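You operate a simulated robot arm through the tools that you are given. There is no shell and no other tool. Be economical: measure what you need, move in short steps, check, and stop when the job is done.

Carry out the task below with a simulated robot arm. There is one attempt and no reset: what you move stays moved.

## Task
Strip the crossed cap off the thick pipe.
Fine: tighten the vice first, break the cap free with the green spanner, spanner back, unscrew it by hand and lay it in the rework tray; the vice stays tight.

Only the result counts: the job must be done as asked and must still hold three seconds after the hand-in. Knocking over, shifting, dropping, spilling or breaking anything else fails it. Lids that push on must go on centred and level and be pressed home; caps that screw on are set level and turned clockwise until they are tight.

## Robot
A 6-joint arm with a two-finger parallel gripper, fixed in place. Base frame: the origin is at the foot of the arm, x ahead of it, y to its left, z up; the work surface is at about z = 0.858. Lengths are in m, angles in rad, forces in N, time in s.
With the tool pointing down near the work surface it reaches from about 0.36 to 0.76 m from the base axis. Its first joint turns from -1.152 to 1.152 rad. Payload 2.45 kg.
Tool frame: the origin (TCP) lies between the finger pads and is the grasp point; the fingertips stand 0.024 m ahead of it; z points along the fingers, y is the line along which they close. The gripper opens to 0.068 m. The fingers are 0.017 m wide and 0.01 m thick; the gripper's body (0.04 by 0.07 m) begins 0.041 m behind the TCP.
Orientation is that of the tool frame in the base frame, as a unit quaternion [w, x, y, z]. With the fingers straight down and closing along the base's y, the tool's x points along the base's -x, its y along +y and its z along -z.

## Interface
- The arm moves only by the tool jog_arm. Its argument "steps" is text: rows parted by semicolons, each of 7 numbers parted by spaces: the shift along the tool's x, y, z in m, then the turn, a rotation vector about the tool's x, y, z in rad, then the gripper command, from -1 (fully open) to 1 (shut), values between in proportion. In form: x y z rx ry rz hand; .... A call has 1 to 12 rows; each row shifts and turns the commanded pose from where the row before left it, along the tool's axes as they then stand. Rows are played at 5 a second. More than 0.05 m and 0.15 rad between two rows, or a gripper value outside its range, and nothing of the call is played. A pose out of reach is approached as far as the arm can. The call stops where the force on the tool passes 40 N (or 10 N more than at its start, if that is more) or the arm is blocked; 0.2 s more then pass. The fingers move at their own pace (about 0.108 m/s each) and stop on an object; they squeeze with about 31 N. The grip force told is the motor's: it shows also when the fingers shut on nothing. Time passes only in rows, and 0.2 s behind the last, so rows that do not move let the fingers close. The reply holds the time, the measured pose of the TCP, the force on the tool along the base axes, the opening and the grip force, in the units named above and with some noise.
- Cameras (640 x 400 px; columns grow to the right, rows downward): "scene" is fixed at [0.1381, 0.3936, 1.4716]; the picture's right is [-0.95, -0.33, 0.00], its down [-0.13, 0.39, -0.91] and it looks along [0.30, -0.86, -0.41] (base axes); focal length 326 px, centre (320, 200). "wrist" rides on the gripper at [-0.032, 0, -0.039] in the tool frame; the picture's right is [0.00, -1.00, 0.00], its down [0.97, 0.00, -0.24] and it looks along [0.24, 0.00, 0.97] (tool axes); focal length 218 px, centre (320, 200).
- capture(camera): a new picture of that camera. The clock stands still meanwhile.
- locate(camera, pixels): for up to 12 pixels [column, row] of the newest picture of that camera ("zoom" is the newest enlarged one), the place [x, y, z] in the base frame of the surface seen there, good to about 0.003 m, but the place of the scene camera against the robot may be out by one fixed shift of up to 0.012 m in any direction. The clock stands still meanwhile.
- inspect(camera, box): a new picture of the part [left, top, right, bottom] of that camera's present view, enlarged. The clock stands still meanwhile.
- finish_job(): hands the job in; it is judged then, once.

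Work in short steps. Measure before you move; look again where a grasp or a placing could have gone wrong, and mend it. You have 80 turns and 54 pictures in all, those below and enlarged ones among them. Open the gripper and draw the arm clear of the work before you hand the job in, unless the task says otherwise; then end with one line.

The tools are called after ">>>" as a command line: name --argument value ..., lists and objects as JSON in quotes. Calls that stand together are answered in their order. jog_arm: Moves the arm, as the interface text tells. Its arguments: {"type":"object","properties":{"steps":{"type":"string"}},"required":["steps"]} The other tools are called the same way: capture (camera) takes a picture; locate (camera, pixels) gives the place of the surface under pixels of a picture; inspect (camera, box) takes an enlarged picture of a part of a camera's view; finish_job () hands the job in.

At the start:

```text
clock: 0.0
eef_pos: [0.3616, -0.2446, 1.2785]
tcp_rot: [-0.001, 0.0, 1.0, -0.001]
ft_force: [-0.2, 0.3, -0.2]
opening: 0.0682
finger_force: 0.0
```

scene: 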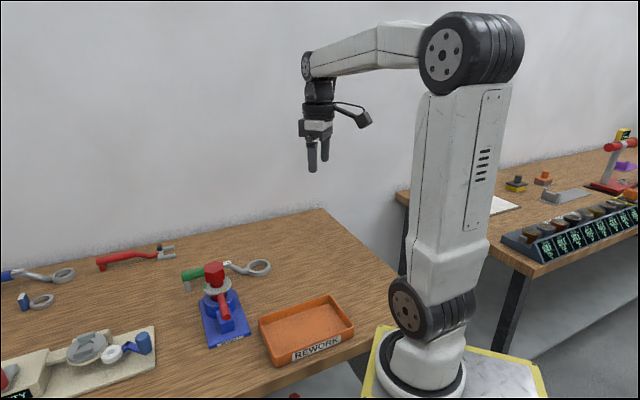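
wrist: 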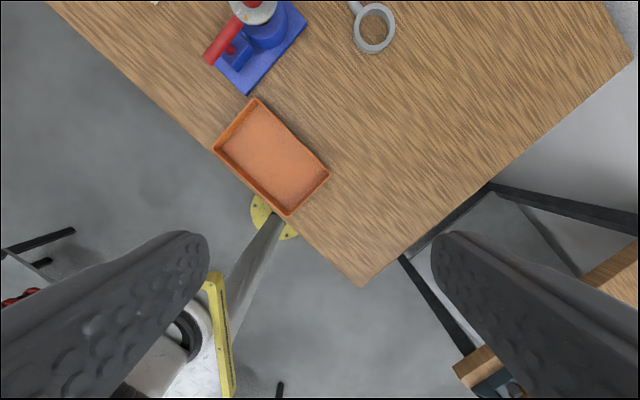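

The scene shows a blue vice at about (222,305) with a red cap on top, a green spanner behind it and the rework tray at (306,330). I enlarge these areas first.

>>> inspect --camera "scene" --box '[160, 240, 300, 360]'

>>> inspect --camera "scene" --box '[0, 240, 180, 400]'

```text
3.33 times, centred on (230, 300) of scene
```

zoom: 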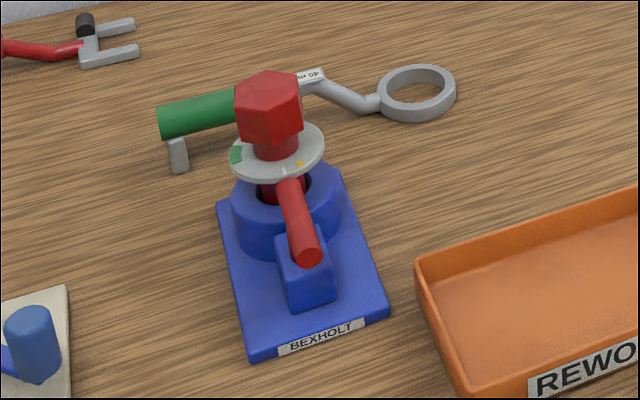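

```text
2.50 times, centred on (90, 320) of scene
```

zoom: 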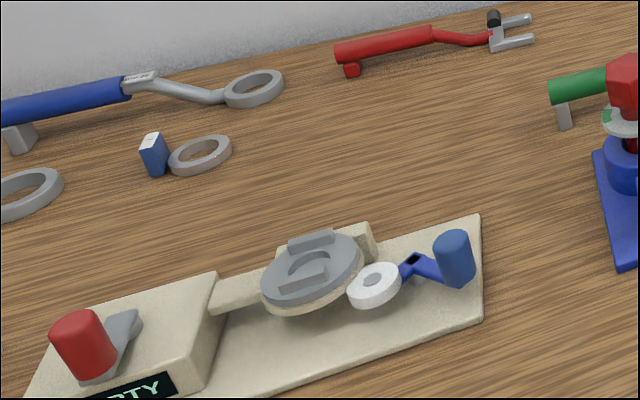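

I locate the key points in the scene picture: cap, flange, lever, spanner parts, tray and the other items.

>>> capture --camera "scene"

>>> locate --camera "scene" --pixels '[[214, 267], [217, 286], [225, 314], [222, 331], [192, 275], [227, 265], [260, 268], [306, 325], [125, 258], [88, 348], [40, 302], [143, 342]]'

>>> inspect --camera "scene" --box '[190, 255, 260, 300]'

```text
49 pictures are left
```

scene: 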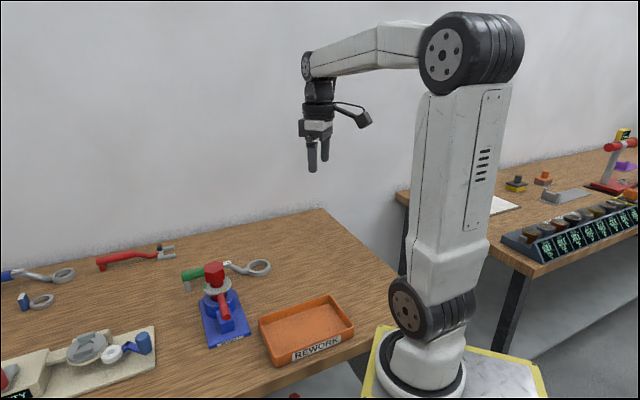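

```text
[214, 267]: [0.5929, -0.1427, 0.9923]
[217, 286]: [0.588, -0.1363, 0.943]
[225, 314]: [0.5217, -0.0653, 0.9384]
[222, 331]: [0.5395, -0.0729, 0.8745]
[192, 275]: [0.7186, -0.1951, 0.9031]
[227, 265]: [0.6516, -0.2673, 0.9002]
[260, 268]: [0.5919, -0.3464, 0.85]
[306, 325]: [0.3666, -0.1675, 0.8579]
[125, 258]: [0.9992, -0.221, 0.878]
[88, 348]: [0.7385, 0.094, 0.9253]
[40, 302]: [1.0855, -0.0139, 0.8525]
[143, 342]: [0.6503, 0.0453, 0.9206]
```

```text
8.89 times, centred on (225, 278) of scene
```

zoom: 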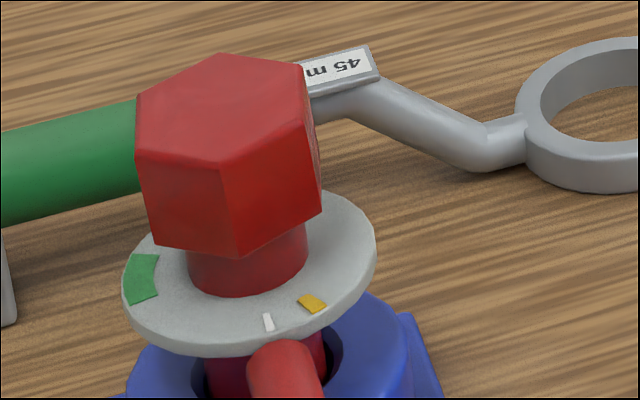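

Vice axis is near (0.585,-0.145). I move the arm up over the bench to get a top view with the wrist camera.

>>> jog_arm --steps "-0.03 0.03 0 0 0 0 -1; -0.03 0.03 0 0 0 0 -1; -0.03 0.03 0 0 0 0 -1; -0.03 0.02 0 0 0 0 -1"

>>> capture --camera "wrist"

```text
clock: 1.0
eef_pos: [0.4806, -0.1359, 1.2782]
tcp_rot: [0.001, 0.0, 1.0, 0.0]
ft_force: [-0.5, 0.3, -0.7]
opening: 0.0681
finger_force: 0.0
```

```text
47 pictures are left
```

wrist: 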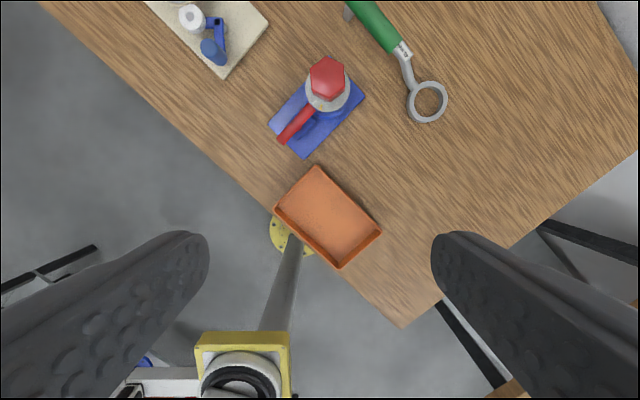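

Only one vice is visible so far. I turn the wrist to the left/forward to check the cream fixture and the rest of the bench.

>>> jog_arm --steps "-0.03 0.03 0 0 0 0 -1; -0.03 0.03 0 0 0 0 -1; -0.03 0.03 0 0 0 0 -1; 0 0.03 0 0 0 0 -1; 0 0 0 0 -0.15 0 -1; 0 0 0 0 -0.15 0 -1;0 0 0 0 -0.15 0 -1"

>>> capture --camera "wrist"

```text
clock: 2.6
eef_pos: [0.5702, -0.014, 1.2792]
tcp_rot: [0.224, 0.0, 0.974, 0.001]
ft_force: [0.2, 0.0, -0.2]
opening: 0.068
finger_force: 0.0
```

```text
46 pictures are left
```

wrist: 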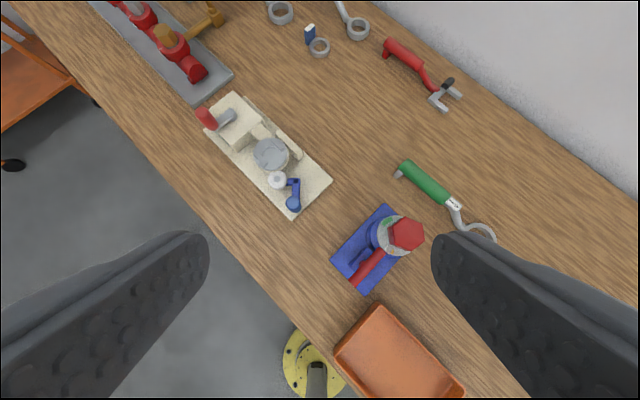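

Only one vice is within reach, and its red hex cap is the one to remove. I go upright and lower over the vice to view the dial from above.

>>> jog_arm --steps "0 0 0 0 0.15 0 -1; 0 0 0 0 0.15 0 -1;0 0 0 0 0.15 0 -1; -0.02 -0.04 0.04 0 0 0 -1; -0.01 -0.04 0.04 0 0 0 -1; 0 -0.04 0.02 0 0 0 -1; 0 -0.01 0.02 0 0 0 -1"

>>> capture --camera "wrist"

>>> inspect --camera "wrist" --box '[240, 120, 400, 220]'

```text
refused: row 4 steps farther than a row can; nothing moved
```

```text
45 pictures are left
```

wrist: 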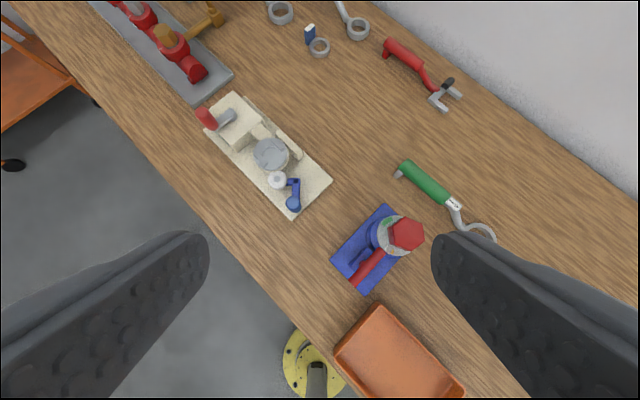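

```text
4.00 times, centred on (320, 170) of wrist
```

zoom: 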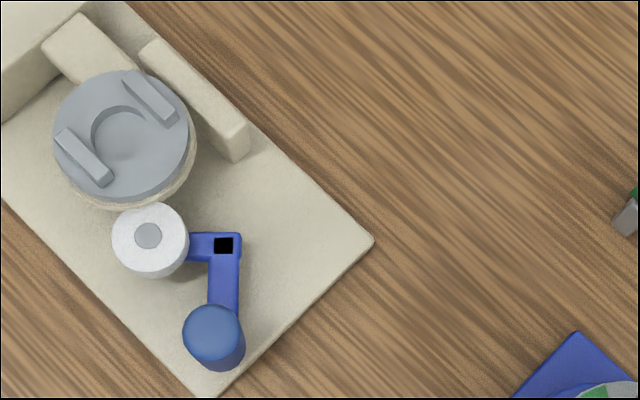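

The row was too long, so nothing moved; I repeat it with shorter steps (under 0.05 m each).

>>> jog_arm --steps "0 0 0 0 0.15 0 -1; 0 0 0 0 0.15 0 -1;0 0 0 0 0.15 0 -1; -0.02 -0.03 0.03 0 0 0 -1; -0.01 -0.03 0.03 0 0 0 -1; 0 -0.03 0.02 0 0 0 -1; 0 -0.03 0.02 0 0 0 -1; 0 -0.01 0.02 0 0 0 -1"

>>> capture --camera "wrist"

```text
clock: 4.4
eef_pos: [0.6004, -0.1443, 1.1581]
tcp_rot: [0.0, 0.001, 1.0, 0.0]
ft_force: [-0.2, 0.1, 0.7]
opening: 0.0683
finger_force: 0.1
```

```text
43 pictures are left
```

wrist: 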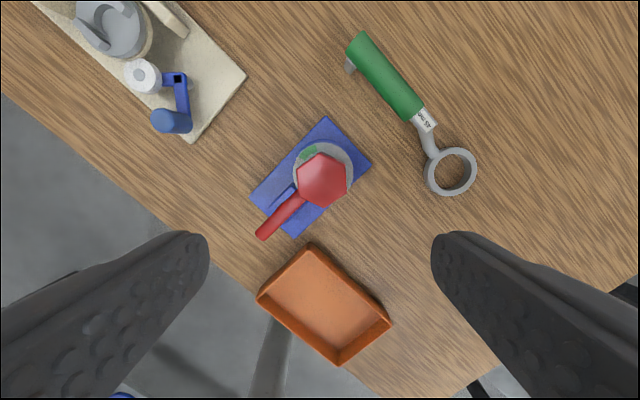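

Cap is at (322,180), lever from (300,200) to (263,235), spanner ring at (450,170), handle (352,40)-(418,118), tray centre (323,305). I enlarge the vice and locate these with the wrist camera.

>>> inspect --camera "wrist" --box '[240, 110, 400, 250]'

>>> locate --camera "wrist" --pixels '[[322, 180], [336, 206], [309, 155], [299, 170], [264, 235], [290, 207], [366, 55], [405, 106], [425, 121], [430, 172], [474, 172], [323, 305]]'

>>> inspect --camera "wrist" --box '[330, 20, 500, 210]'

>>> locate --camera "wrist" --pixels '[[351, 67], [356, 38], [425, 140], [450, 148], [450, 194], [450, 172], [310, 245], [258, 297], [339, 363], [390, 320], [326, 117], [252, 196]]'

```text
2.86 times, centred on (320, 180) of wrist
```

zoom: 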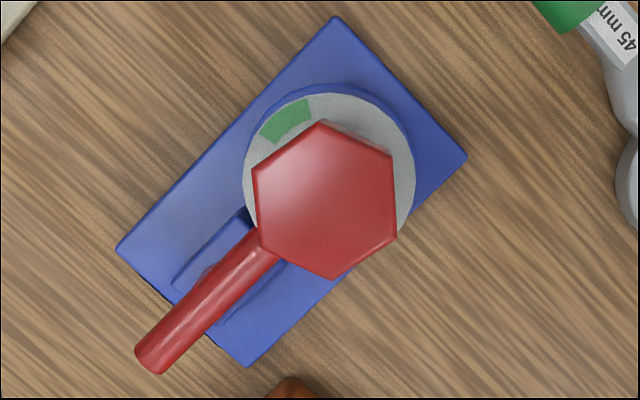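

```text
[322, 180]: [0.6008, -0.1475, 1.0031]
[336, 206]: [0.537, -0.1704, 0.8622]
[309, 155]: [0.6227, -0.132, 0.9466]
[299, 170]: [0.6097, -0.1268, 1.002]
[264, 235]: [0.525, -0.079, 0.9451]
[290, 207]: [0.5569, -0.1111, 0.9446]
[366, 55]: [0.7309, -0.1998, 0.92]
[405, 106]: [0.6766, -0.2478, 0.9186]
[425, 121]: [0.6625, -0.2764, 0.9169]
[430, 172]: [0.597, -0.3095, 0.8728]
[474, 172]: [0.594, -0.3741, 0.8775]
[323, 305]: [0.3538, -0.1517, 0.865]
```

```text
2.11 times, centred on (415, 115) of wrist
```

zoom: 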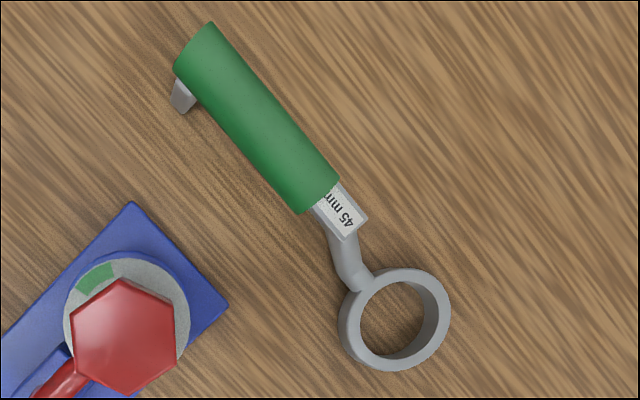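

```text
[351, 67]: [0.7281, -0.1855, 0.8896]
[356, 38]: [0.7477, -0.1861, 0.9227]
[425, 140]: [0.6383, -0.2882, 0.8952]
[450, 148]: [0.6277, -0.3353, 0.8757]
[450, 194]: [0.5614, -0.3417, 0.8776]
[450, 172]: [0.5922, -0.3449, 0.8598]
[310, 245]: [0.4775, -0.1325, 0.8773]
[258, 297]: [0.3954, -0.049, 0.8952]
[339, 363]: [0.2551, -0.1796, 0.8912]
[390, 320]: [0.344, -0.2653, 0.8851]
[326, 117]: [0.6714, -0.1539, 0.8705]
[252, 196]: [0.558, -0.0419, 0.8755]
```

I look more closely at the collar region in the scene view to understand lever, dial marks and cap height.

>>> inspect --camera "scene" --box '[196, 256, 256, 346]'

>>> locate --camera "zoom" --pixels '[[320, 50], [320, 120], [320, 140], [330, 160], [285, 180], [330, 190], [300, 195], [370, 175], [350, 205], [340, 240], [360, 260], [345, 300]]'

```text
4.44 times, centred on (226, 301) of scene
```

zoom: 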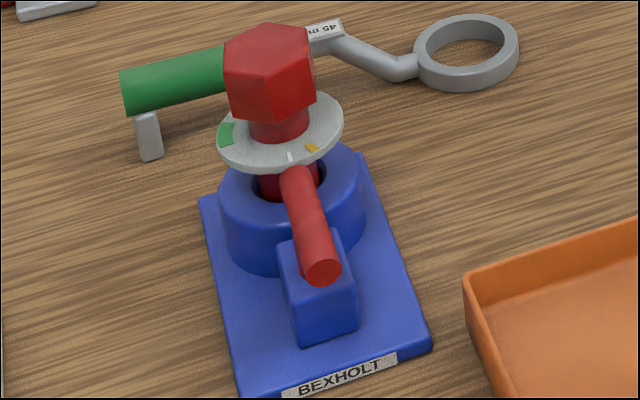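

```text
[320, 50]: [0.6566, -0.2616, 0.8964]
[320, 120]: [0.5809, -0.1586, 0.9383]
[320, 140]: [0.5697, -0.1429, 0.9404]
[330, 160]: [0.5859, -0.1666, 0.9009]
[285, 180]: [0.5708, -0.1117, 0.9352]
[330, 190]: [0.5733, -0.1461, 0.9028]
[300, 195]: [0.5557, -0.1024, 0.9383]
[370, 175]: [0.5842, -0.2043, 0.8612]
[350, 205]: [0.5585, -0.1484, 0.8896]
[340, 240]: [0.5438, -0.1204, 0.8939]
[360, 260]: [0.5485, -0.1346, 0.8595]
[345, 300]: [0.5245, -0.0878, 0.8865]
```

The red lever (azimuth about 139° from the axis (0.602,-0.147), radius to ~0.105, z about 0.927-0.945) turns round the pipe; the green mark lies clockwise of it. I go with shut fingers to the counter-clockwise side of the lever, at (0.516,-0.117).

>>> jog_arm --steps "0.03 0.01 0 0 0 0 1; 0.03 0.01 0 0 0 0 1; 0.024 0.007 0 0 0 0 1; 0 0 0.045 0 0 0 1; 0 0 0.045 0 0 0 1; 0 0 0.045 0 0 0 1; 0 0 0.045 0 0 0 1; 0 0 0.032 0 0 0 1"

>>> inspect --camera "scene" --box '[190, 240, 270, 350]'

```text
clock: 6.2
eef_pos: [0.516, -0.1179, 0.9483]
tcp_rot: [0.0, -0.001, 1.0, -0.001]
ft_force: [0.9, 0.1, 0.0]
opening: 0.0
finger_force: 23.2
```

```text
3.64 times, centred on (230, 295) of scene
```

zoom: 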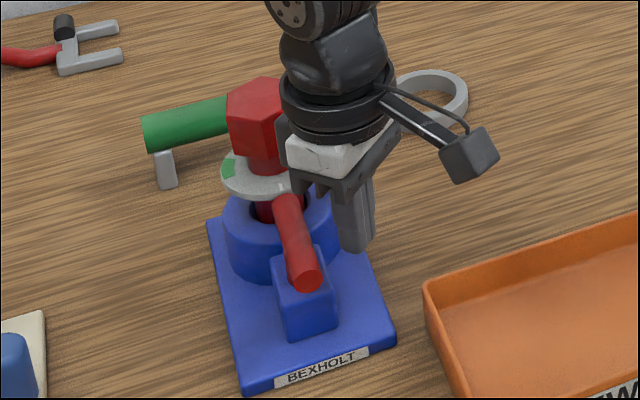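

The shut fingers stand clear on the right of the lever. I push it clockwise along an arc about the axis, about 6° per row.

>>> jog_arm --steps "-0.0067 0.0079 0.003 0 0 0 1; -0.0043 0.0081 0 0 0 0 1; -0.0051 0.0076 0 0 0 0 1; -0.0059 0.0070 0 0 0 0 1; -0.0066 0.0063 0 0 0 0 1; -0.0072 0.0057 0 0 0 0 1"

>>> inspect --camera "scene" --box '[190, 240, 270, 350]'

```text
clock: 7.2
eef_pos: [0.5288, -0.0911, 0.9412]
tcp_rot: [-0.011, 0.003, 1.0, 0.001]
ft_force: [-4.8, -0.1, 0.0]
opening: 0.0
finger_force: 23.7
stopped in row 4: the force on the tool passed its limit (the readings are from after the stop); the commanded pose is now the measured one
```

```text
3.64 times, centred on (230, 295) of scene
```

zoom: 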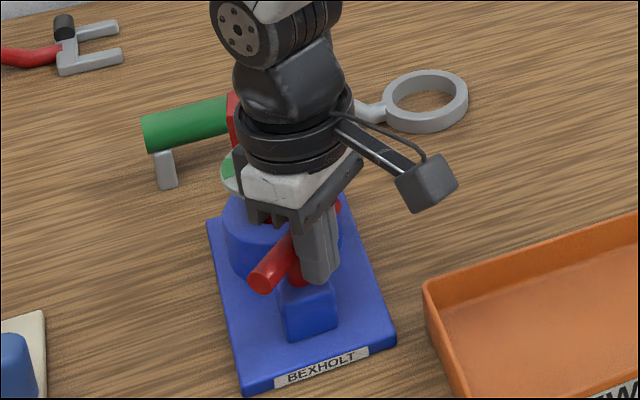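

The bar swung but seems to pivot about the blue block (a second red stub shows at (335,205)), not the pipe. I back off a little, rise and look from above.

>>> jog_arm --steps "0.005 -0.008 0 0 0 0 1; 0 0 -0.045 0 0 0 1; 0 0 -0.045 0 0 0 1; 0 0 -0.045 0 0 0 1; -0.01 0 -0.045 0 0 0 1"

>>> capture --camera "wrist"

>>> inspect --camera "scene" --box '[190, 250, 260, 350]'

```text
clock: 8.3
eef_pos: [0.5413, -0.098, 1.1202]
tcp_rot: [-0.01, 0.002, 1.0, 0.001]
ft_force: [-0.1, -0.1, 0.5]
opening: 0.0
finger_force: 23.7
```

```text
37 pictures are left
```

wrist: 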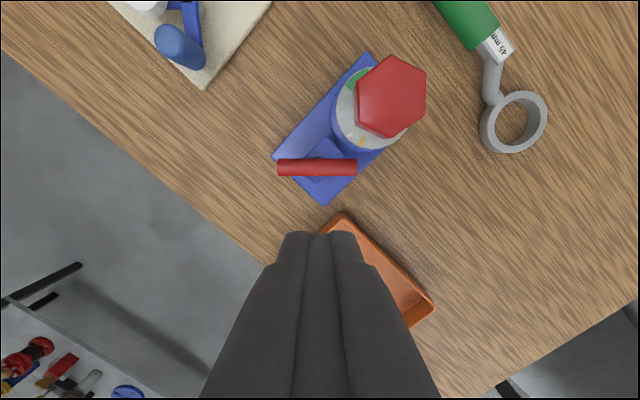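

```text
4.00 times, centred on (225, 300) of scene
```

zoom: 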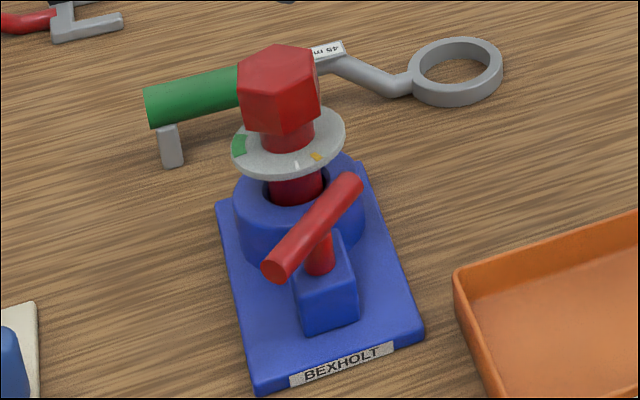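

The bar is a tommy bar on a vertical screw in the block; it has turned clockwise by ~47°, now running (278,168)-(357,167). I locate its ends and centre.

>>> locate --camera "wrist" --pixels '[[281, 168], [317, 167], [354, 167], [317, 161], [317, 174], [326, 147], [391, 96], [361, 141]]'

>>> inspect --camera "wrist" --box '[260, 40, 440, 220]'

```text
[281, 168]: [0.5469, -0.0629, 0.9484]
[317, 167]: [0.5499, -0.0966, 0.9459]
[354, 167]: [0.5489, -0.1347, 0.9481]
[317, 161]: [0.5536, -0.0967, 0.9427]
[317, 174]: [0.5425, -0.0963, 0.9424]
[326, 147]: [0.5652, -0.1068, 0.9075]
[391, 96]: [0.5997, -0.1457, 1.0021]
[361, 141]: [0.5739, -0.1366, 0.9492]
```

```text
2.22 times, centred on (350, 130) of wrist
```

zoom: 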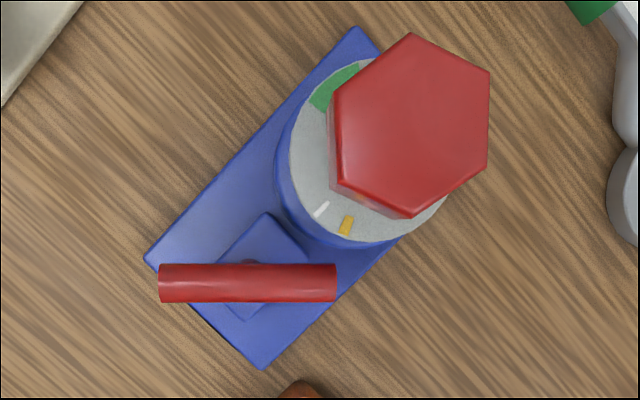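

The bar runs along y, centred at about (0.548,-0.0985), 0.076 long. I go down on the -x side of its +y end, to push that end clockwise around the pivot.

>>> jog_arm --steps "0.0173 0.0305 0 0 -0.022 0 1; 0 0 0.045 0 0 0 1; 0 0 0.045 0 0 0 1; 0 0 0.045 0 0 0 1; 0 0 0.042 0 0 0 1; 0 0 0 0 0 0 1"

```text
clock: 9.8
eef_pos: [0.5221, -0.0691, 0.9439]
tcp_rot: [0.002, 0.003, 1.0, 0.0]
ft_force: [0.4, -0.2, 0.3]
opening: 0.0
finger_force: 23.8
```

In position; I now push in an arc, turning the tool along with the bar.

>>> jog_arm --steps "-0.0085 0.0015 0 0 0 0 1; -0.0045 0.0020 0 0 0 0.14 1; -0.0045 0.0020 0 0 0 0.14 1; -0.0045 0.0020 0 0 0 0.14 1; -0.0045 0.0020 0 0 0 0.14 1; -0.0045 0.0020 0 0 0 0.14 1; -0.0045 0.0020 0 0 0 0.14 1"

>>> inspect --camera "scene" --box '[190, 250, 260, 350]'

```text
clock: 11.4
eef_pos: [0.5536, -0.0636, 0.9445]
tcp_rot: [-0.008, 0.395, 0.919, 0.0]
ft_force: [-6.7, 7.3, 3.1]
opening: 0.0
finger_force: 24.0
stopped in row 7: the force on the tool passed its limit (the readings are from after the stop); the commanded pose is now the measured one
```

```text
4.00 times, centred on (225, 300) of scene
```

zoom: 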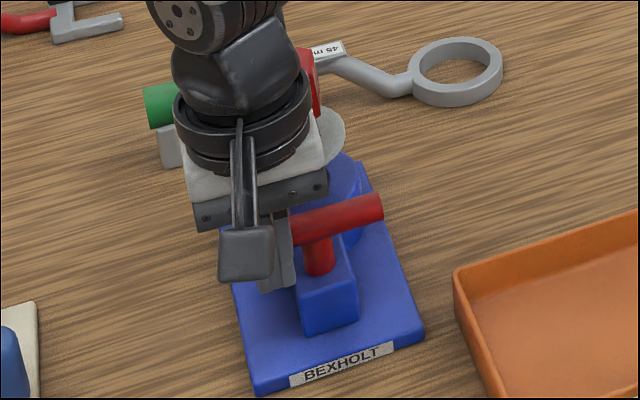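

The stop came after about 46° more turn. I push a bit further from here to see whether it is a firm stop.

>>> jog_arm --steps "-0.003 0.001 0 0 0 0.07 1; -0.003 0.001 0 0 0 0.07 1; -0.003 0.001 0 0 0 0.07 1;-0.003 0.001 0 0 0 0.07 1"

```text
clock: 11.8
eef_pos: [0.554, -0.0609, 0.9431]
tcp_rot: [-0.014, 0.432, 0.902, -0.001]
ft_force: [-8.8, 8.9, 4.8]
opening: 0.0001
finger_force: 23.8
stopped in row 2: the force on the tool passed its limit (the readings are from after the stop); the commanded pose is now the measured one
```

It hardly moved: firm stop. I back off, rise and look at the bar from above to compare its angle.

>>> jog_arm --steps "0.008 0.004 0 0 0 0 1; 0 0 -0.045 0 0 0 1; 0 0 -0.045 0 0 0 1; 0 0 -0.045 0 0 0 1; 0.01 0 -0.045 0 0 0 1"

>>> capture --camera "wrist"

```text
clock: 13.1
eef_pos: [0.5512, -0.0496, 1.1248]
tcp_rot: [-0.013, 0.433, 0.901, -0.001]
ft_force: [-0.6, 0.2, -0.8]
opening: 0.0
finger_force: 23.2
```

```text
33 pictures are left
```

wrist: 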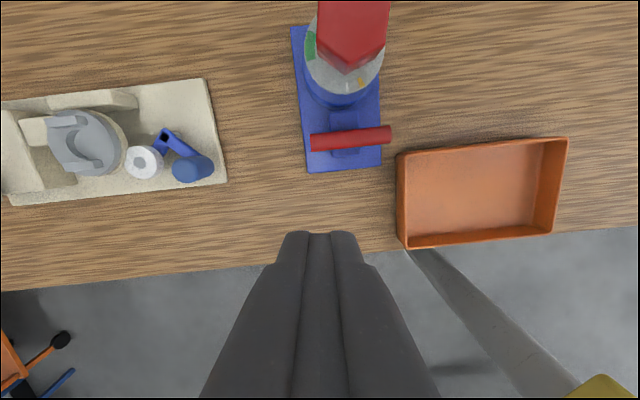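

The bar (312,143)-(390,133) now lies square to the vice, a quarter turn from the start. I measure bar ends, plus cap details.

>>> locate --camera "wrist" --pixels '[[315, 143], [387, 135], [351, 138], [295, 60], [307, 168]]'

```text
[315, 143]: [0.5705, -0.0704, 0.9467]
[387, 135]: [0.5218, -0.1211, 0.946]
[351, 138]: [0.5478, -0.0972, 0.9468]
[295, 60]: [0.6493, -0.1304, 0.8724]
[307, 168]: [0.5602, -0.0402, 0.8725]
```

The vice is tight: the bar is at ~46°, 90° from the start and will not move further. Next the spanner: ring centre ≈(0.5945,-0.341), handle azimuth ≈45.5°. I rise level and turn the tool so its x runs along the handle.

>>> jog_arm --steps "0 0 0 -0.013 -0.0226 0 -1; 0 0 0 0 0 0.145 -1; 0 0 0 0 0 0.145 -1; 0 0 0 0 0 0.145 -1; 0 0 0 0 0 0.145 -1; 0 0 0 0 0 0.145 -1; 0 0 0 0 0 0.145 -1; 0 0 0 0 0 0.145 -1; 0 0 0 0 0 0.145 -1; 0 0 0 0 0 0.145 -1; 0 0 0 0 0 0.147 -1"

>>> jog_arm --steps "-0.0097 0.0392 0 0 0 0 -1; -0.0097 0.0392 0 0 0 0 -1; -0.0097 0.0392 0 0 0 0 -1; -0.0097 0.0392 0 0 0 0 -1; -0.0097 0.0392 0 0 0 0 -1; -0.0097 0.0392 0 0 0 0 -1; 0 0 0 0 0 0 -1"

>>> capture --camera "wrist"

```text
clock: 15.4
eef_pos: [0.5514, -0.0494, 1.1232]
tcp_rot: [0.002, 0.923, 0.386, 0.001]
ft_force: [-0.3, -0.1, 0.4]
opening: 0.0683
finger_force: 0.1
```

```text
clock: 17.1
eef_pos: [0.6781, -0.2545, 1.1235]
tcp_rot: [0.0, 0.922, 0.386, -0.001]
ft_force: [-0.5, -0.5, 0.6]
opening: 0.0679
finger_force: 0.1
```

```text
32 pictures are left
```

wrist: 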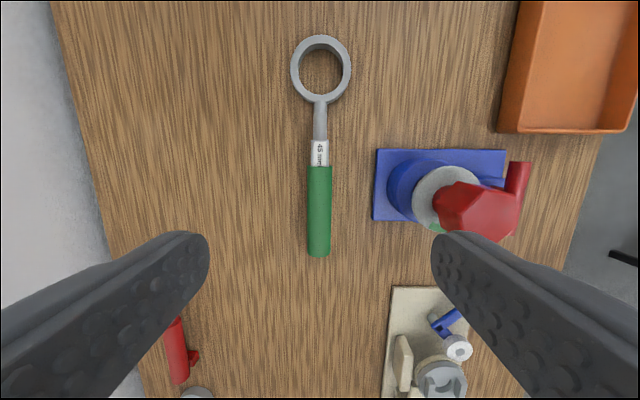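

The spanner is now aligned with the image vertical, ring centre (321,69), handle (320,168)-(319,255). I locate points along it.

>>> locate --camera "wrist" --pixels '[[295, 69], [347, 69], [321, 41], [321, 97], [320, 152], [320, 175], [319, 210], [319, 245], [319, 254], [311, 195], [330, 195]]'

>>> inspect --camera "wrist" --box '[260, 20, 420, 120]'

```text
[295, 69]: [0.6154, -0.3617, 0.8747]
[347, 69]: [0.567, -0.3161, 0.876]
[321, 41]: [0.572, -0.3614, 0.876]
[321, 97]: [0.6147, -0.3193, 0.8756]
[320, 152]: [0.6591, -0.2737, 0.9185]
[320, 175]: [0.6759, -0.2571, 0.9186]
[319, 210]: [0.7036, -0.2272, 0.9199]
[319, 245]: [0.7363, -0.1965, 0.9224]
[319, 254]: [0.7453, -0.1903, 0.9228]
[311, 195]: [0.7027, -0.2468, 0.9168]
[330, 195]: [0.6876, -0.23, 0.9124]
```

```text
4.00 times, centred on (340, 70) of wrist
```

zoom: 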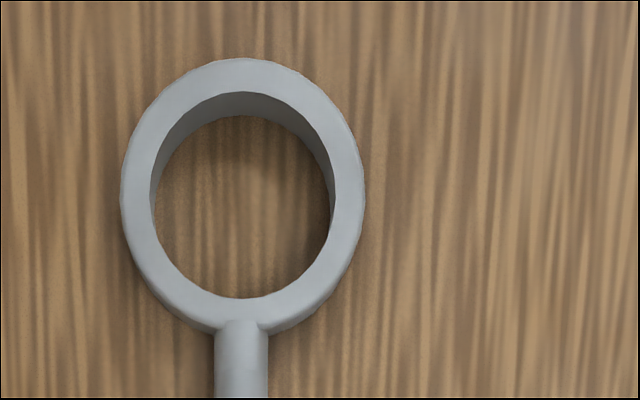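

Ring centre (0.592,-0.340), handle axis height about 0.907, azimuth 44.8°; the TCP is right above the handle, 0.121 m from the ring centre. I descend and grip.

>>> jog_arm --steps "0 0 0.045 0 0 0 -1; 0 0 0.045 0 0 0 -1; 0 0 0.045 0 0 0 -1; 0 0 0.045 0 0 0 -1; 0 0 0.0355 0 0 0 -1; 0 0 0 0 0 0 -1; 0 0 0 0 0 0 1; 0 0 0 0 0 0 1; 0 0 0 0 0 0 1"

```text
clock: 19.1
eef_pos: [0.6767, -0.2545, 0.9089]
tcp_rot: [0.001, 0.922, 0.387, 0.001]
ft_force: [0.9, -0.2, -0.2]
opening: 0.0277
finger_force: 31.0
```

Gripped at 0.0277 opening with 31 N. I lift in steps and check that it stays level.

>>> jog_arm --steps "0 0 -0.03 0 0 0 1; 0 0 -0.04 0 0 0 1; 0 0 -0.045 0 0 0 1; 0 0 -0.045 0 0 0 1; 0 0 0 0 0 0 1"

>>> capture --camera "scene"

>>> capture --camera "wrist"

```text
clock: 20.2
eef_pos: [0.6771, -0.2549, 1.0685]
tcp_rot: [0.001, 0.922, 0.387, 0.0]
ft_force: [0.6, -0.1, -4.0]
opening: 0.0278
finger_force: 31.1
```

```text
30 pictures are left
```

scene: 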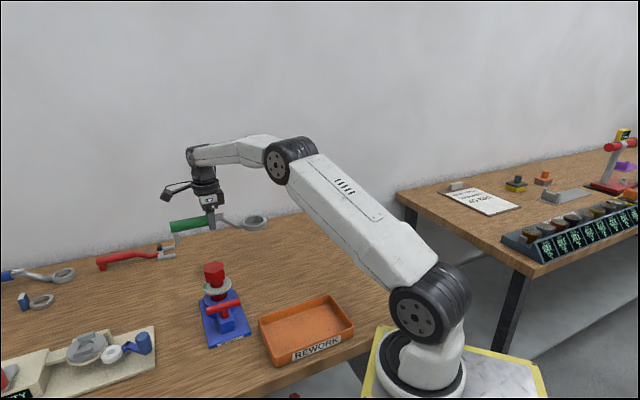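

```text
29 pictures are left
```

wrist: 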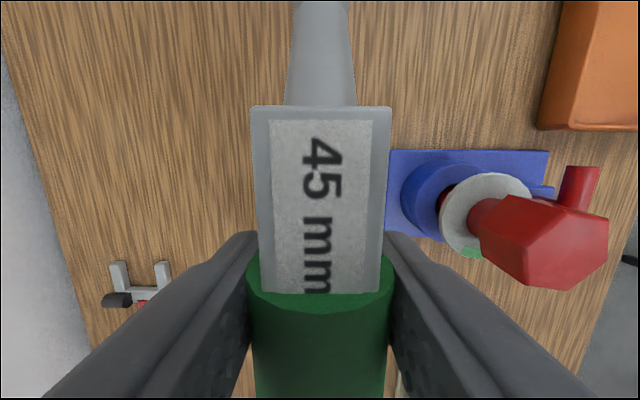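

The spanner is held (4 N). I locate the ring and handle in the scene picture to check droop and the scene-camera shift.

>>> inspect --camera "scene" --box '[160, 180, 280, 255]'

>>> locate --camera "wrist" --pixels '[[320, 115], [320, 280], [320, 390], [320, 60], [320, 10]]'

```text
5.33 times, centred on (220, 218) of scene
```

zoom: 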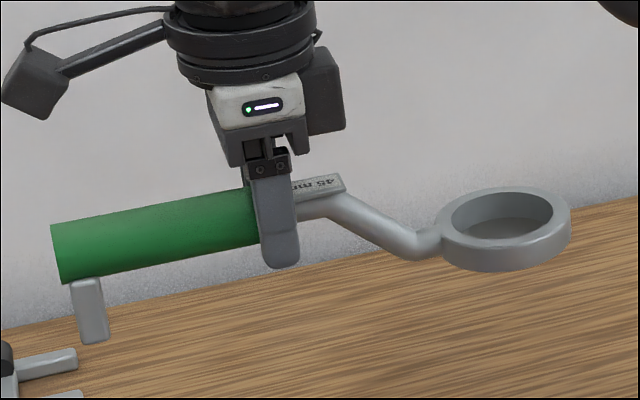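

```text
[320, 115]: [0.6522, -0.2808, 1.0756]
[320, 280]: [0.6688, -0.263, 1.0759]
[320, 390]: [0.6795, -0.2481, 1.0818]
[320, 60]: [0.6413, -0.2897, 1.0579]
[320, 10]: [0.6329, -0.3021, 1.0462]
```

It looks level (label z 1.0756/1.0759). I locate ring rim points and handle in the zoom for the relative geometry.

>>> locate --camera "zoom" --pixels '[[500, 243], [505, 191], [446, 220], [564, 212], [500, 266], [150, 215], [80, 228], [270, 185], [275, 220]]'

```text
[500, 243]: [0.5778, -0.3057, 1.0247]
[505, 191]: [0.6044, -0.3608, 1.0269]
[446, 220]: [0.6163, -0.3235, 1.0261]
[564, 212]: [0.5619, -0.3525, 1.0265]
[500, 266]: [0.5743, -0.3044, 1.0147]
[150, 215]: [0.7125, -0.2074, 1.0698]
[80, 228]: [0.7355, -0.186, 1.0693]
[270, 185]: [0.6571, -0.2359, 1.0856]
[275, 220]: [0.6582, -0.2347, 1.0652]
```

The spanner is level: ring top is 0.0334 below the TCP and ring centre 0.1204 from it. I carry it above the cap and swing the handle to azimuth 100°, so the ring comes over the cap.

>>> jog_arm --steps "0 0 -0.012 0 0 0 1; 0.0157 -0.038 0 0 0 0 1; 0.0157 -0.038 0 0 0 0 1; 0.0157 -0.038 0 0 0 0 1; 0.0157 -0.038 0 0 0 0 1; 0.0157 -0.038 0 0 0 0 1; 0.0157 -0.038 0 0 0 0 1; 0 0 0 0 0 0 1"

>>> jog_arm --steps "0 0 0 0 0 -0.137 1; 0 0 0 0 0 -0.137 1; 0 0 0 0 0 -0.137 1; 0 0 0 0 0 -0.137 1; 0 0 0 0 0 -0.137 1; 0 0 0 0 0 -0.137 1; 0 0 0 0 0 -0.137 1; 0 0 0 0 0 0 1"

>>> inspect --camera "scene" --box '[170, 210, 270, 340]'

```text
clock: 22.1
eef_pos: [0.5835, -0.0285, 1.0801]
tcp_rot: [0.0, 0.922, 0.387, 0.001]
ft_force: [-0.3, 0.3, -4.4]
opening: 0.028
finger_force: 31.4
```

```text
clock: 23.9
eef_pos: [0.5813, -0.0279, 1.0797]
tcp_rot: [0.001, 0.639, 0.769, 0.0]
ft_force: [-0.2, 0.4, -2.8]
opening: 0.028
finger_force: 31.3
```

```text
3.08 times, centred on (220, 275) of scene
```

zoom: 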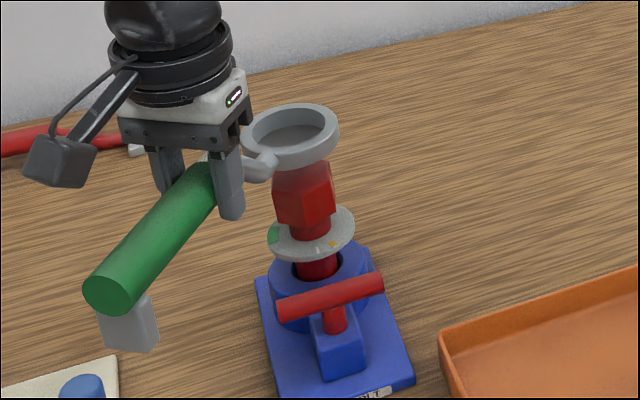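

Ring should be at (0.6024,-0.1464). I verify by locating rim points and the cap's hex face in this zoom, both by the same camera.

>>> locate --camera "zoom" --pixels '[[248, 132], [331, 126], [291, 150], [289, 108], [275, 190], [304, 200], [334, 188], [305, 215], [270, 232], [353, 226], [310, 256]]'

>>> inspect --camera "scene" --box '[190, 235, 250, 300]'

```text
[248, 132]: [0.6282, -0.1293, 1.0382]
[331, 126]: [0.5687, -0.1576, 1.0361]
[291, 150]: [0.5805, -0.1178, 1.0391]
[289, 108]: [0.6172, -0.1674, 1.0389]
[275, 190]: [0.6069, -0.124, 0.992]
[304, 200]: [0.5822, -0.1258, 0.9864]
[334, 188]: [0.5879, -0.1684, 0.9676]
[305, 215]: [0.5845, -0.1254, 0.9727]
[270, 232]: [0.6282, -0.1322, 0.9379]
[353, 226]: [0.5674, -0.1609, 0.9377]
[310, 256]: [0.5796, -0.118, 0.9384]
```

```text
6.15 times, centred on (220, 268) of scene
```

zoom: 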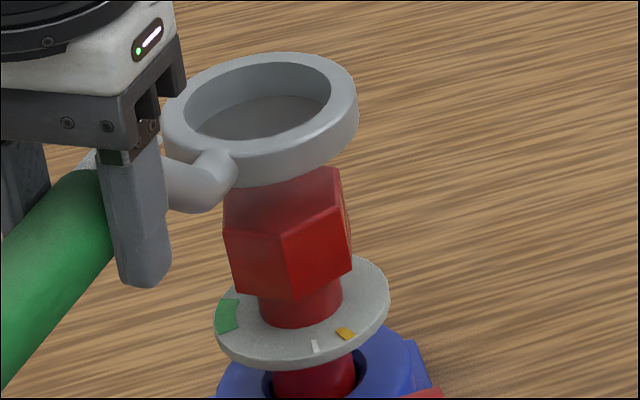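

Ring and disc agree within ~2 mm. I lower it 0.05 m with a 1 mm correction along the handle.

>>> jog_arm --steps "-0.0015 0 0.015 0 0 0 1; 0 0 0.012 0 0 0 1; 0 0 0.012 0 0 0 1; 0 0 0.01 0 0 0 1; 0 0 0 0 0 0 1"

>>> inspect --camera "scene" --box '[190, 235, 250, 300]'

```text
clock: 25.1
eef_pos: [0.5828, -0.0289, 1.0307]
tcp_rot: [0.001, 0.639, 0.769, 0.001]
ft_force: [0.0, 0.2, -3.7]
opening: 0.0276
finger_force: 30.9
```

```text
6.15 times, centred on (220, 268) of scene
```

zoom: 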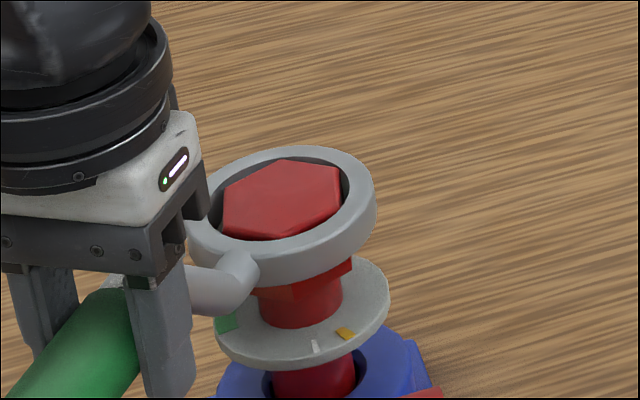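

The ring sits squarely around the hex. I turn counter-clockwise about the pipe axis, in 0.08 rad steps.

>>> jog_arm --steps "-0.0004 -0.0096 0 0 0 -0.08 1; -0.0004 -0.0096 0 0 0 -0.08 1; -0.0004 -0.0096 0 0 0 -0.08 1; -0.0004 -0.0096 0 0 0 -0.08 1; -0.0004 -0.0096 0 0 0 -0.08 1; -0.0004 -0.0096 0 0 0 -0.08 1; 0 0 0 0 0 0 1"

>>> inspect --camera "scene" --box '[190, 235, 250, 300]'

```text
clock: 26.6
eef_pos: [0.5303, -0.0538, 1.0294]
tcp_rot: [0.001, 0.438, 0.899, 0.0]
ft_force: [-1.5, -0.3, -2.7]
opening: 0.0278
finger_force: 31.4
```

```text
6.15 times, centred on (220, 268) of scene
```

zoom: 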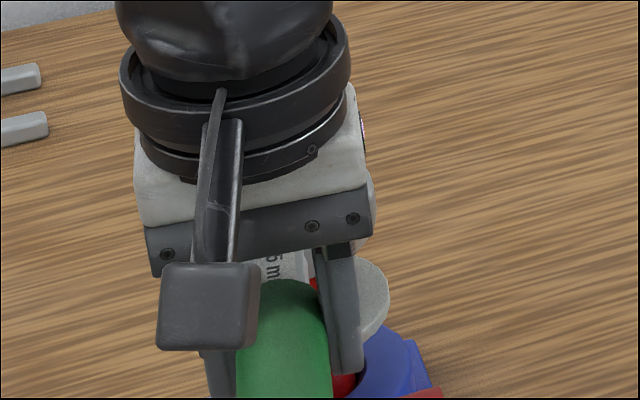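

Little resistance so far (28°), possibly play between ring and hex. I continue turning.

>>> jog_arm --steps "-0.0004 -0.0096 0 0 0 -0.08 1; -0.0004 -0.0096 0 0 0 -0.08 1; -0.0004 -0.0096 0 0 0 -0.08 1; -0.0004 -0.0096 0 0 0 -0.08 1; -0.0004 -0.0096 0 0 0 -0.08 1; -0.0004 -0.0096 0 0 0 -0.08 1; 0 0 0 0 0 0 1"

>>> inspect --camera "scene" --box '[180, 225, 260, 310]'

```text
clock: 28.2
eef_pos: [0.4931, -0.0979, 1.0313]
tcp_rot: [0.001, 0.212, 0.977, 0.0]
ft_force: [0.5, -0.6, -3.5]
opening: 0.0277
finger_force: 31.1
```

```text
4.71 times, centred on (220, 268) of scene
```

zoom: 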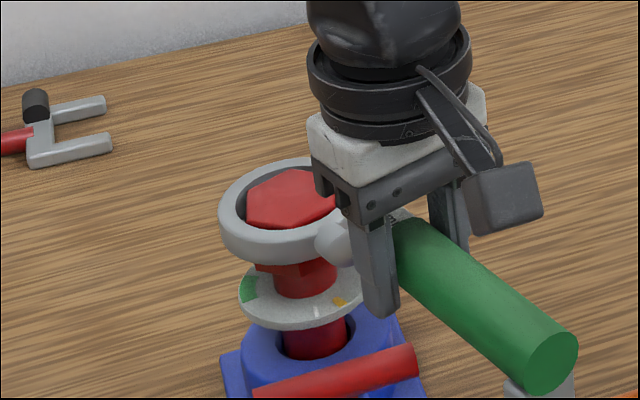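

I compare the hex orientation more closely to see whether the cap turned with the ring.

>>> inspect --camera "scene" --box '[195, 245, 235, 285]'

```text
10.00 times, centred on (215, 265) of scene
```

zoom: 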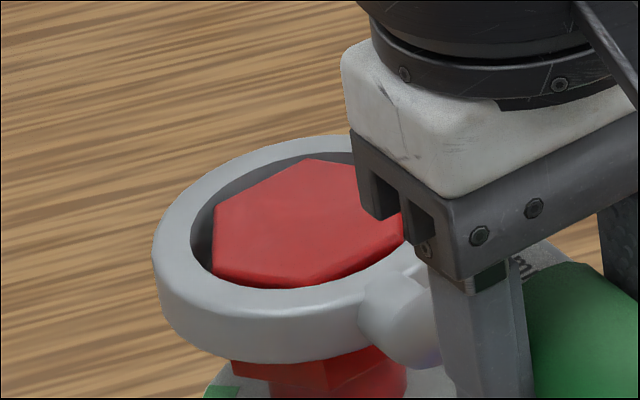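

Hex corners look as before, but that could be a ~55-60° turn. I turn another ~18° and compare again.

>>> jog_arm --steps "-0.0004 -0.0096 0 0 0 -0.08 1; -0.0004 -0.0096 0 0 0 -0.08 1; -0.0004 -0.0096 0 0 0 -0.08 1; -0.0004 -0.0096 0 0 0 -0.08 1; 0 0 0 0 0 0 1"

>>> inspect --camera "scene" --box '[195, 245, 235, 285]'

```text
clock: 29.4
eef_pos: [0.4841, -0.1345, 1.0324]
tcp_rot: [0.001, 0.055, 0.998, -0.001]
ft_force: [0.6, 1.8, -2.9]
opening: 0.0277
finger_force: 31.0
```

```text
10.00 times, centred on (215, 265) of scene
```

zoom: 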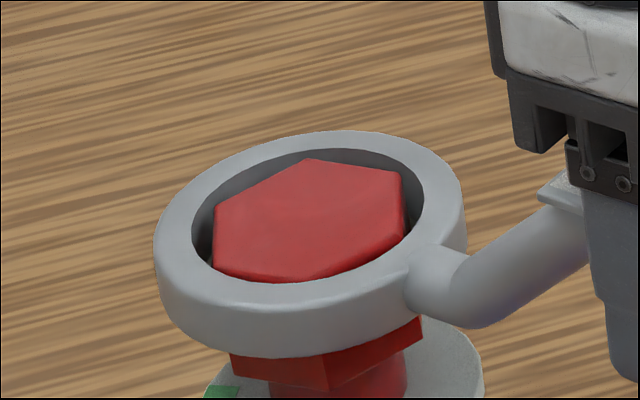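

The hex has not turned: the ring (rim level with the cap's top, hex bottom showing below it at (325,385)) slips around it. I lower the ring further so it seats over the full hex and feel for contact.

>>> jog_arm --steps "0 0 0.004 0 0 0 1; 0 0 0.003 0 0 0 1; 0 0 0.003 0 0 0 1; 0 0 0 0 0 0 1"

>>> inspect --camera "scene" --box '[190, 245, 250, 285]'

```text
clock: 30.4
eef_pos: [0.4842, -0.1353, 1.0205]
tcp_rot: [0.001, 0.056, 0.998, 0.0]
ft_force: [0.7, 0.3, -3.3]
opening: 0.0281
finger_force: 31.1
```

```text
10.00 times, centred on (220, 265) of scene
```

zoom: 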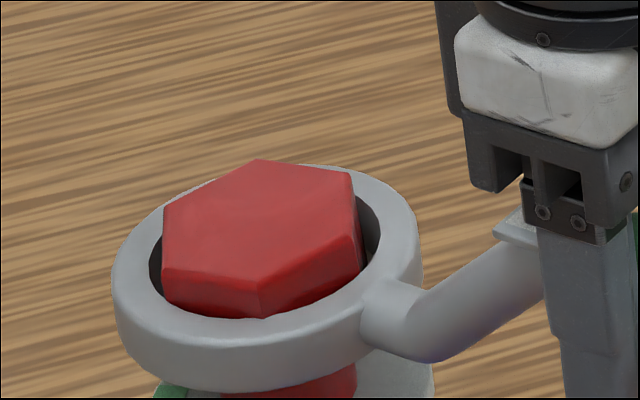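

The ring now covers the lower half of the hex. I test counter-clockwise turning again here.

>>> jog_arm --steps "-0.0004 -0.0096 0 0 0 -0.08 1; -0.0004 -0.0096 0 0 0 -0.08 1; -0.0004 -0.0096 0 0 0 -0.08 1; -0.0004 -0.0096 0 0 0 -0.08 1; 0 0 0 0 0 0 1"

>>> inspect --camera "scene" --box '[190, 245, 250, 285]'

```text
clock: 31.6
eef_pos: [0.4871, -0.1721, 1.021]
tcp_rot: [0.0, -0.107, 0.994, 0.0]
ft_force: [-5.8, 5.2, -1.5]
opening: 0.0277
finger_force: 31.1
```

```text
10.00 times, centred on (220, 265) of scene
```

zoom: 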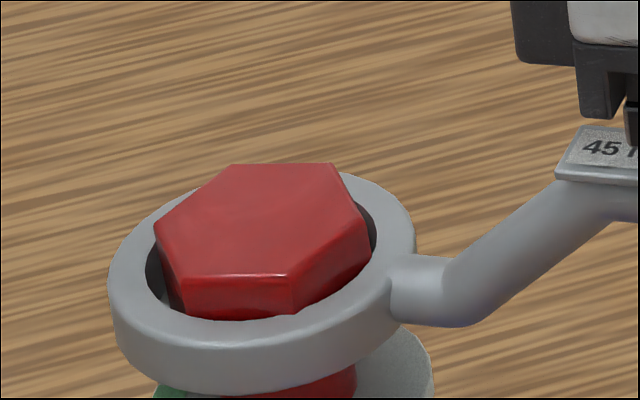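

Engaged now: the hex has turned about 17° while the disc (green at (165,390)) stayed. I continue the turn with a small centring correction.

>>> jog_arm --steps "0.0006 -0.0096 0 0 0 -0.08 1; 0.0006 -0.0096 0 0 0 -0.08 1; -0.0004 -0.0096 0 0 0 -0.08 1; -0.0004 -0.0096 0 0 0 -0.08 1; -0.0004 -0.0096 0 0 0 -0.08 1; -0.0004 -0.0096 0 0 0 -0.08 1; 0 0 0 0 0 0 1"

>>> inspect --camera "scene" --box '[190, 245, 250, 305]'

```text
clock: 33.2
eef_pos: [0.5083, -0.2247, 1.0211]
tcp_rot: [0.0, -0.34, 0.94, -0.001]
ft_force: [-3.6, 10.2, -2.0]
opening: 0.028
finger_force: 31.1
```

```text
6.67 times, centred on (220, 275) of scene
```

zoom: 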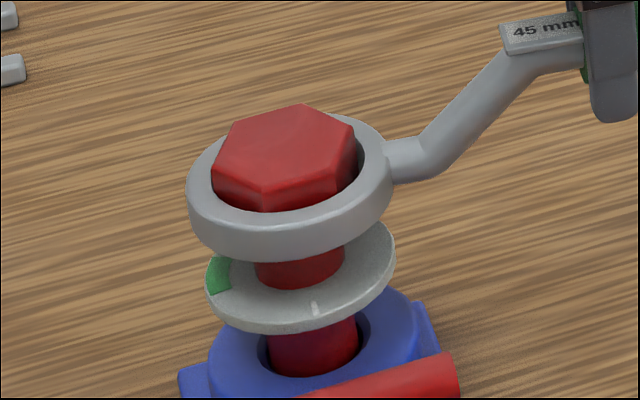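

The cap follows (about 45° in all; disc's green and white unchanged). I turn a further ~23° to be sure it is broken free.

>>> jog_arm --steps "-0.0004 -0.0096 0 0 0 -0.08 1; -0.0004 -0.0096 0 0 0 -0.08 1; -0.0004 -0.0096 0 0 0 -0.08 1; -0.0004 -0.0096 0 0 0 -0.08 1; -0.0004 -0.0096 0 0 0 -0.08 1; 0 0 0 0 0 0 1"

>>> inspect --camera "scene" --box '[180, 245, 260, 315]'

```text
clock: 34.6
eef_pos: [0.5468, -0.255, 1.021]
tcp_rot: [0.001, -0.519, 0.855, -0.002]
ft_force: [-1.0, 0.1, -4.0]
opening: 0.0278
finger_force: 31.1
```

```text
5.71 times, centred on (220, 280) of scene
```

zoom: 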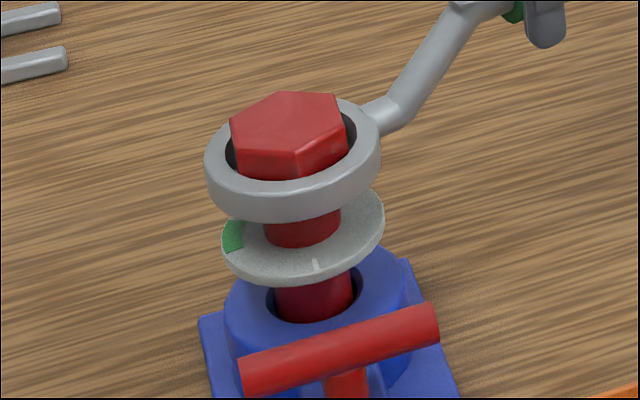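

The resistance has dropped to nothing: the cap is free. I lift the spanner straight up and start turning back clockwise to its original heading.

>>> jog_arm --steps "0 0 -0.03 0 0 0 1; 0 0 -0.04 0 0 0 1; 0 0 -0.02 0 0 0 1; 0 0 0 0 0 0.143 1; 0 0 0 0 0 0.143 1; 0 0 0 0 0 0.143 1; 0 0 0 0 0 0.143 1; 0 0 0 0 0 0.143 1; 0 0 0 0 0 0.143 1; 0 0 0 0 0 0.143 1; 0 0 0 0 0 0.143 1; 0 0 0 0 0 0.143 1"

>>> jog_arm --steps "0 0 0 0 0 0.143 1; 0 0 0 0 0 0.143 1; 0 0 0 0 0 0.143 1; 0 0 0 0 0 0.143 1; 0 0 0 0 0 0.143 1; 0 0 0 0 0 0.143 1; 0 0 0 0 0 0.143 1; 0 0 0 0 0 0.143 1; 0 0 0 0 0 0.143 1; 0 0 0 0 0 0.143 1; 0 0 0 0 0 0.143 1; 0 0 0 0 0 0.143 1"

```text
clock: 37.2
eef_pos: [0.547, -0.2548, 1.1105]
tcp_rot: [0.0, 0.099, 0.995, 0.0]
ft_force: [-0.5, 0.3, -4.1]
opening: 0.0277
finger_force: 30.9
```

```text
clock: 39.9
eef_pos: [0.5467, -0.2554, 1.1108]
tcp_rot: [0.0, 0.817, 0.576, 0.0]
ft_force: [-0.4, 0.9, -2.7]
opening: 0.0278
finger_force: 30.7
```

Tool heading is 70.4°, needing 45.5°. I finish the turn and move above the spanner's old place at safe height, then check.

>>> jog_arm --steps "0 0 0 0 0 0.1447 1; 0 0 0 0 0 0.1447 1; 0 0 0 0 0 0.1447 1; 0.0305 0.0308 0 0 0 0 1; 0.0305 0.0308 0 0 0 0 1; 0.0305 0.0308 0 0 0 0 1; 0 0 0.04 0 0 0 1; 0 0 0 0 0 0 1"

>>> inspect --camera "scene" --box '[160, 180, 280, 255]'

>>> locate --camera "zoom" --pixels '[[500, 243], [505, 191], [446, 220], [564, 212], [150, 215], [80, 228]]'

```text
clock: 41.6
eef_pos: [0.6763, -0.2552, 1.0684]
tcp_rot: [0.001, 0.922, 0.388, 0.0]
ft_force: [-1.2, 0.8, -2.7]
opening: 0.028
finger_force: 30.6
```

```text
5.33 times, centred on (220, 218) of scene
```

zoom: 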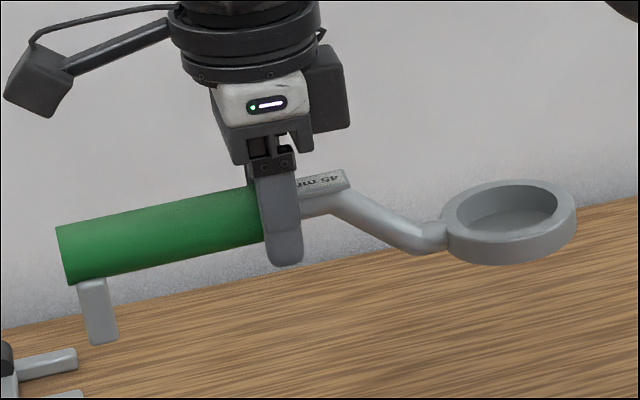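

```text
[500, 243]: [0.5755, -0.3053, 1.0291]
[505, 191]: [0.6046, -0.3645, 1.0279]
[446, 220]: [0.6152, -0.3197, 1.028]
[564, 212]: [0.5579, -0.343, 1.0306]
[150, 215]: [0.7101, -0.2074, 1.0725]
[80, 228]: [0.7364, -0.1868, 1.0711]
```

The spanner sits as before within ~2 mm, with the ring slightly raised. I lower it to just above its rest height, feeling for contact.

>>> jog_arm --steps "0 0.0004 0.04 0 0 0 1; 0 0 0.04 0 0 0 1; 0 0 0.04 0 0 0 1; 0 0 0.03 0 0 0 1; 0 0 0.006 0 0 0 1; 0 0 0 0 0 0 1"

```text
clock: 43.0
eef_pos: [0.6774, -0.255, 0.9152]
tcp_rot: [0.001, 0.922, 0.388, 0.0]
ft_force: [0.2, 0.8, -2.1]
opening: 0.0276
finger_force: 30.9
```

>>> jog_arm --steps "0 0 0.002 0 0 0 1; 0 0 0.002 0 0 0 1; 0 0 0.001 0 0 0 1; 0 0 0 0 0 0 1"

>>> inspect --camera "scene" --box '[160, 230, 280, 305]'

```text
clock: 44.0
eef_pos: [0.6777, -0.2538, 0.911]
tcp_rot: [0.001, 0.922, 0.387, 0.0]
ft_force: [-1.1, 0.2, -2.8]
opening: 0.0278
finger_force: 31.0
```

```text
5.33 times, centred on (220, 268) of scene
```

zoom: 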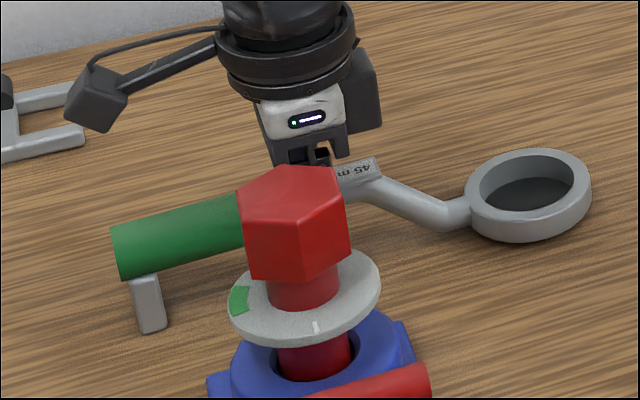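

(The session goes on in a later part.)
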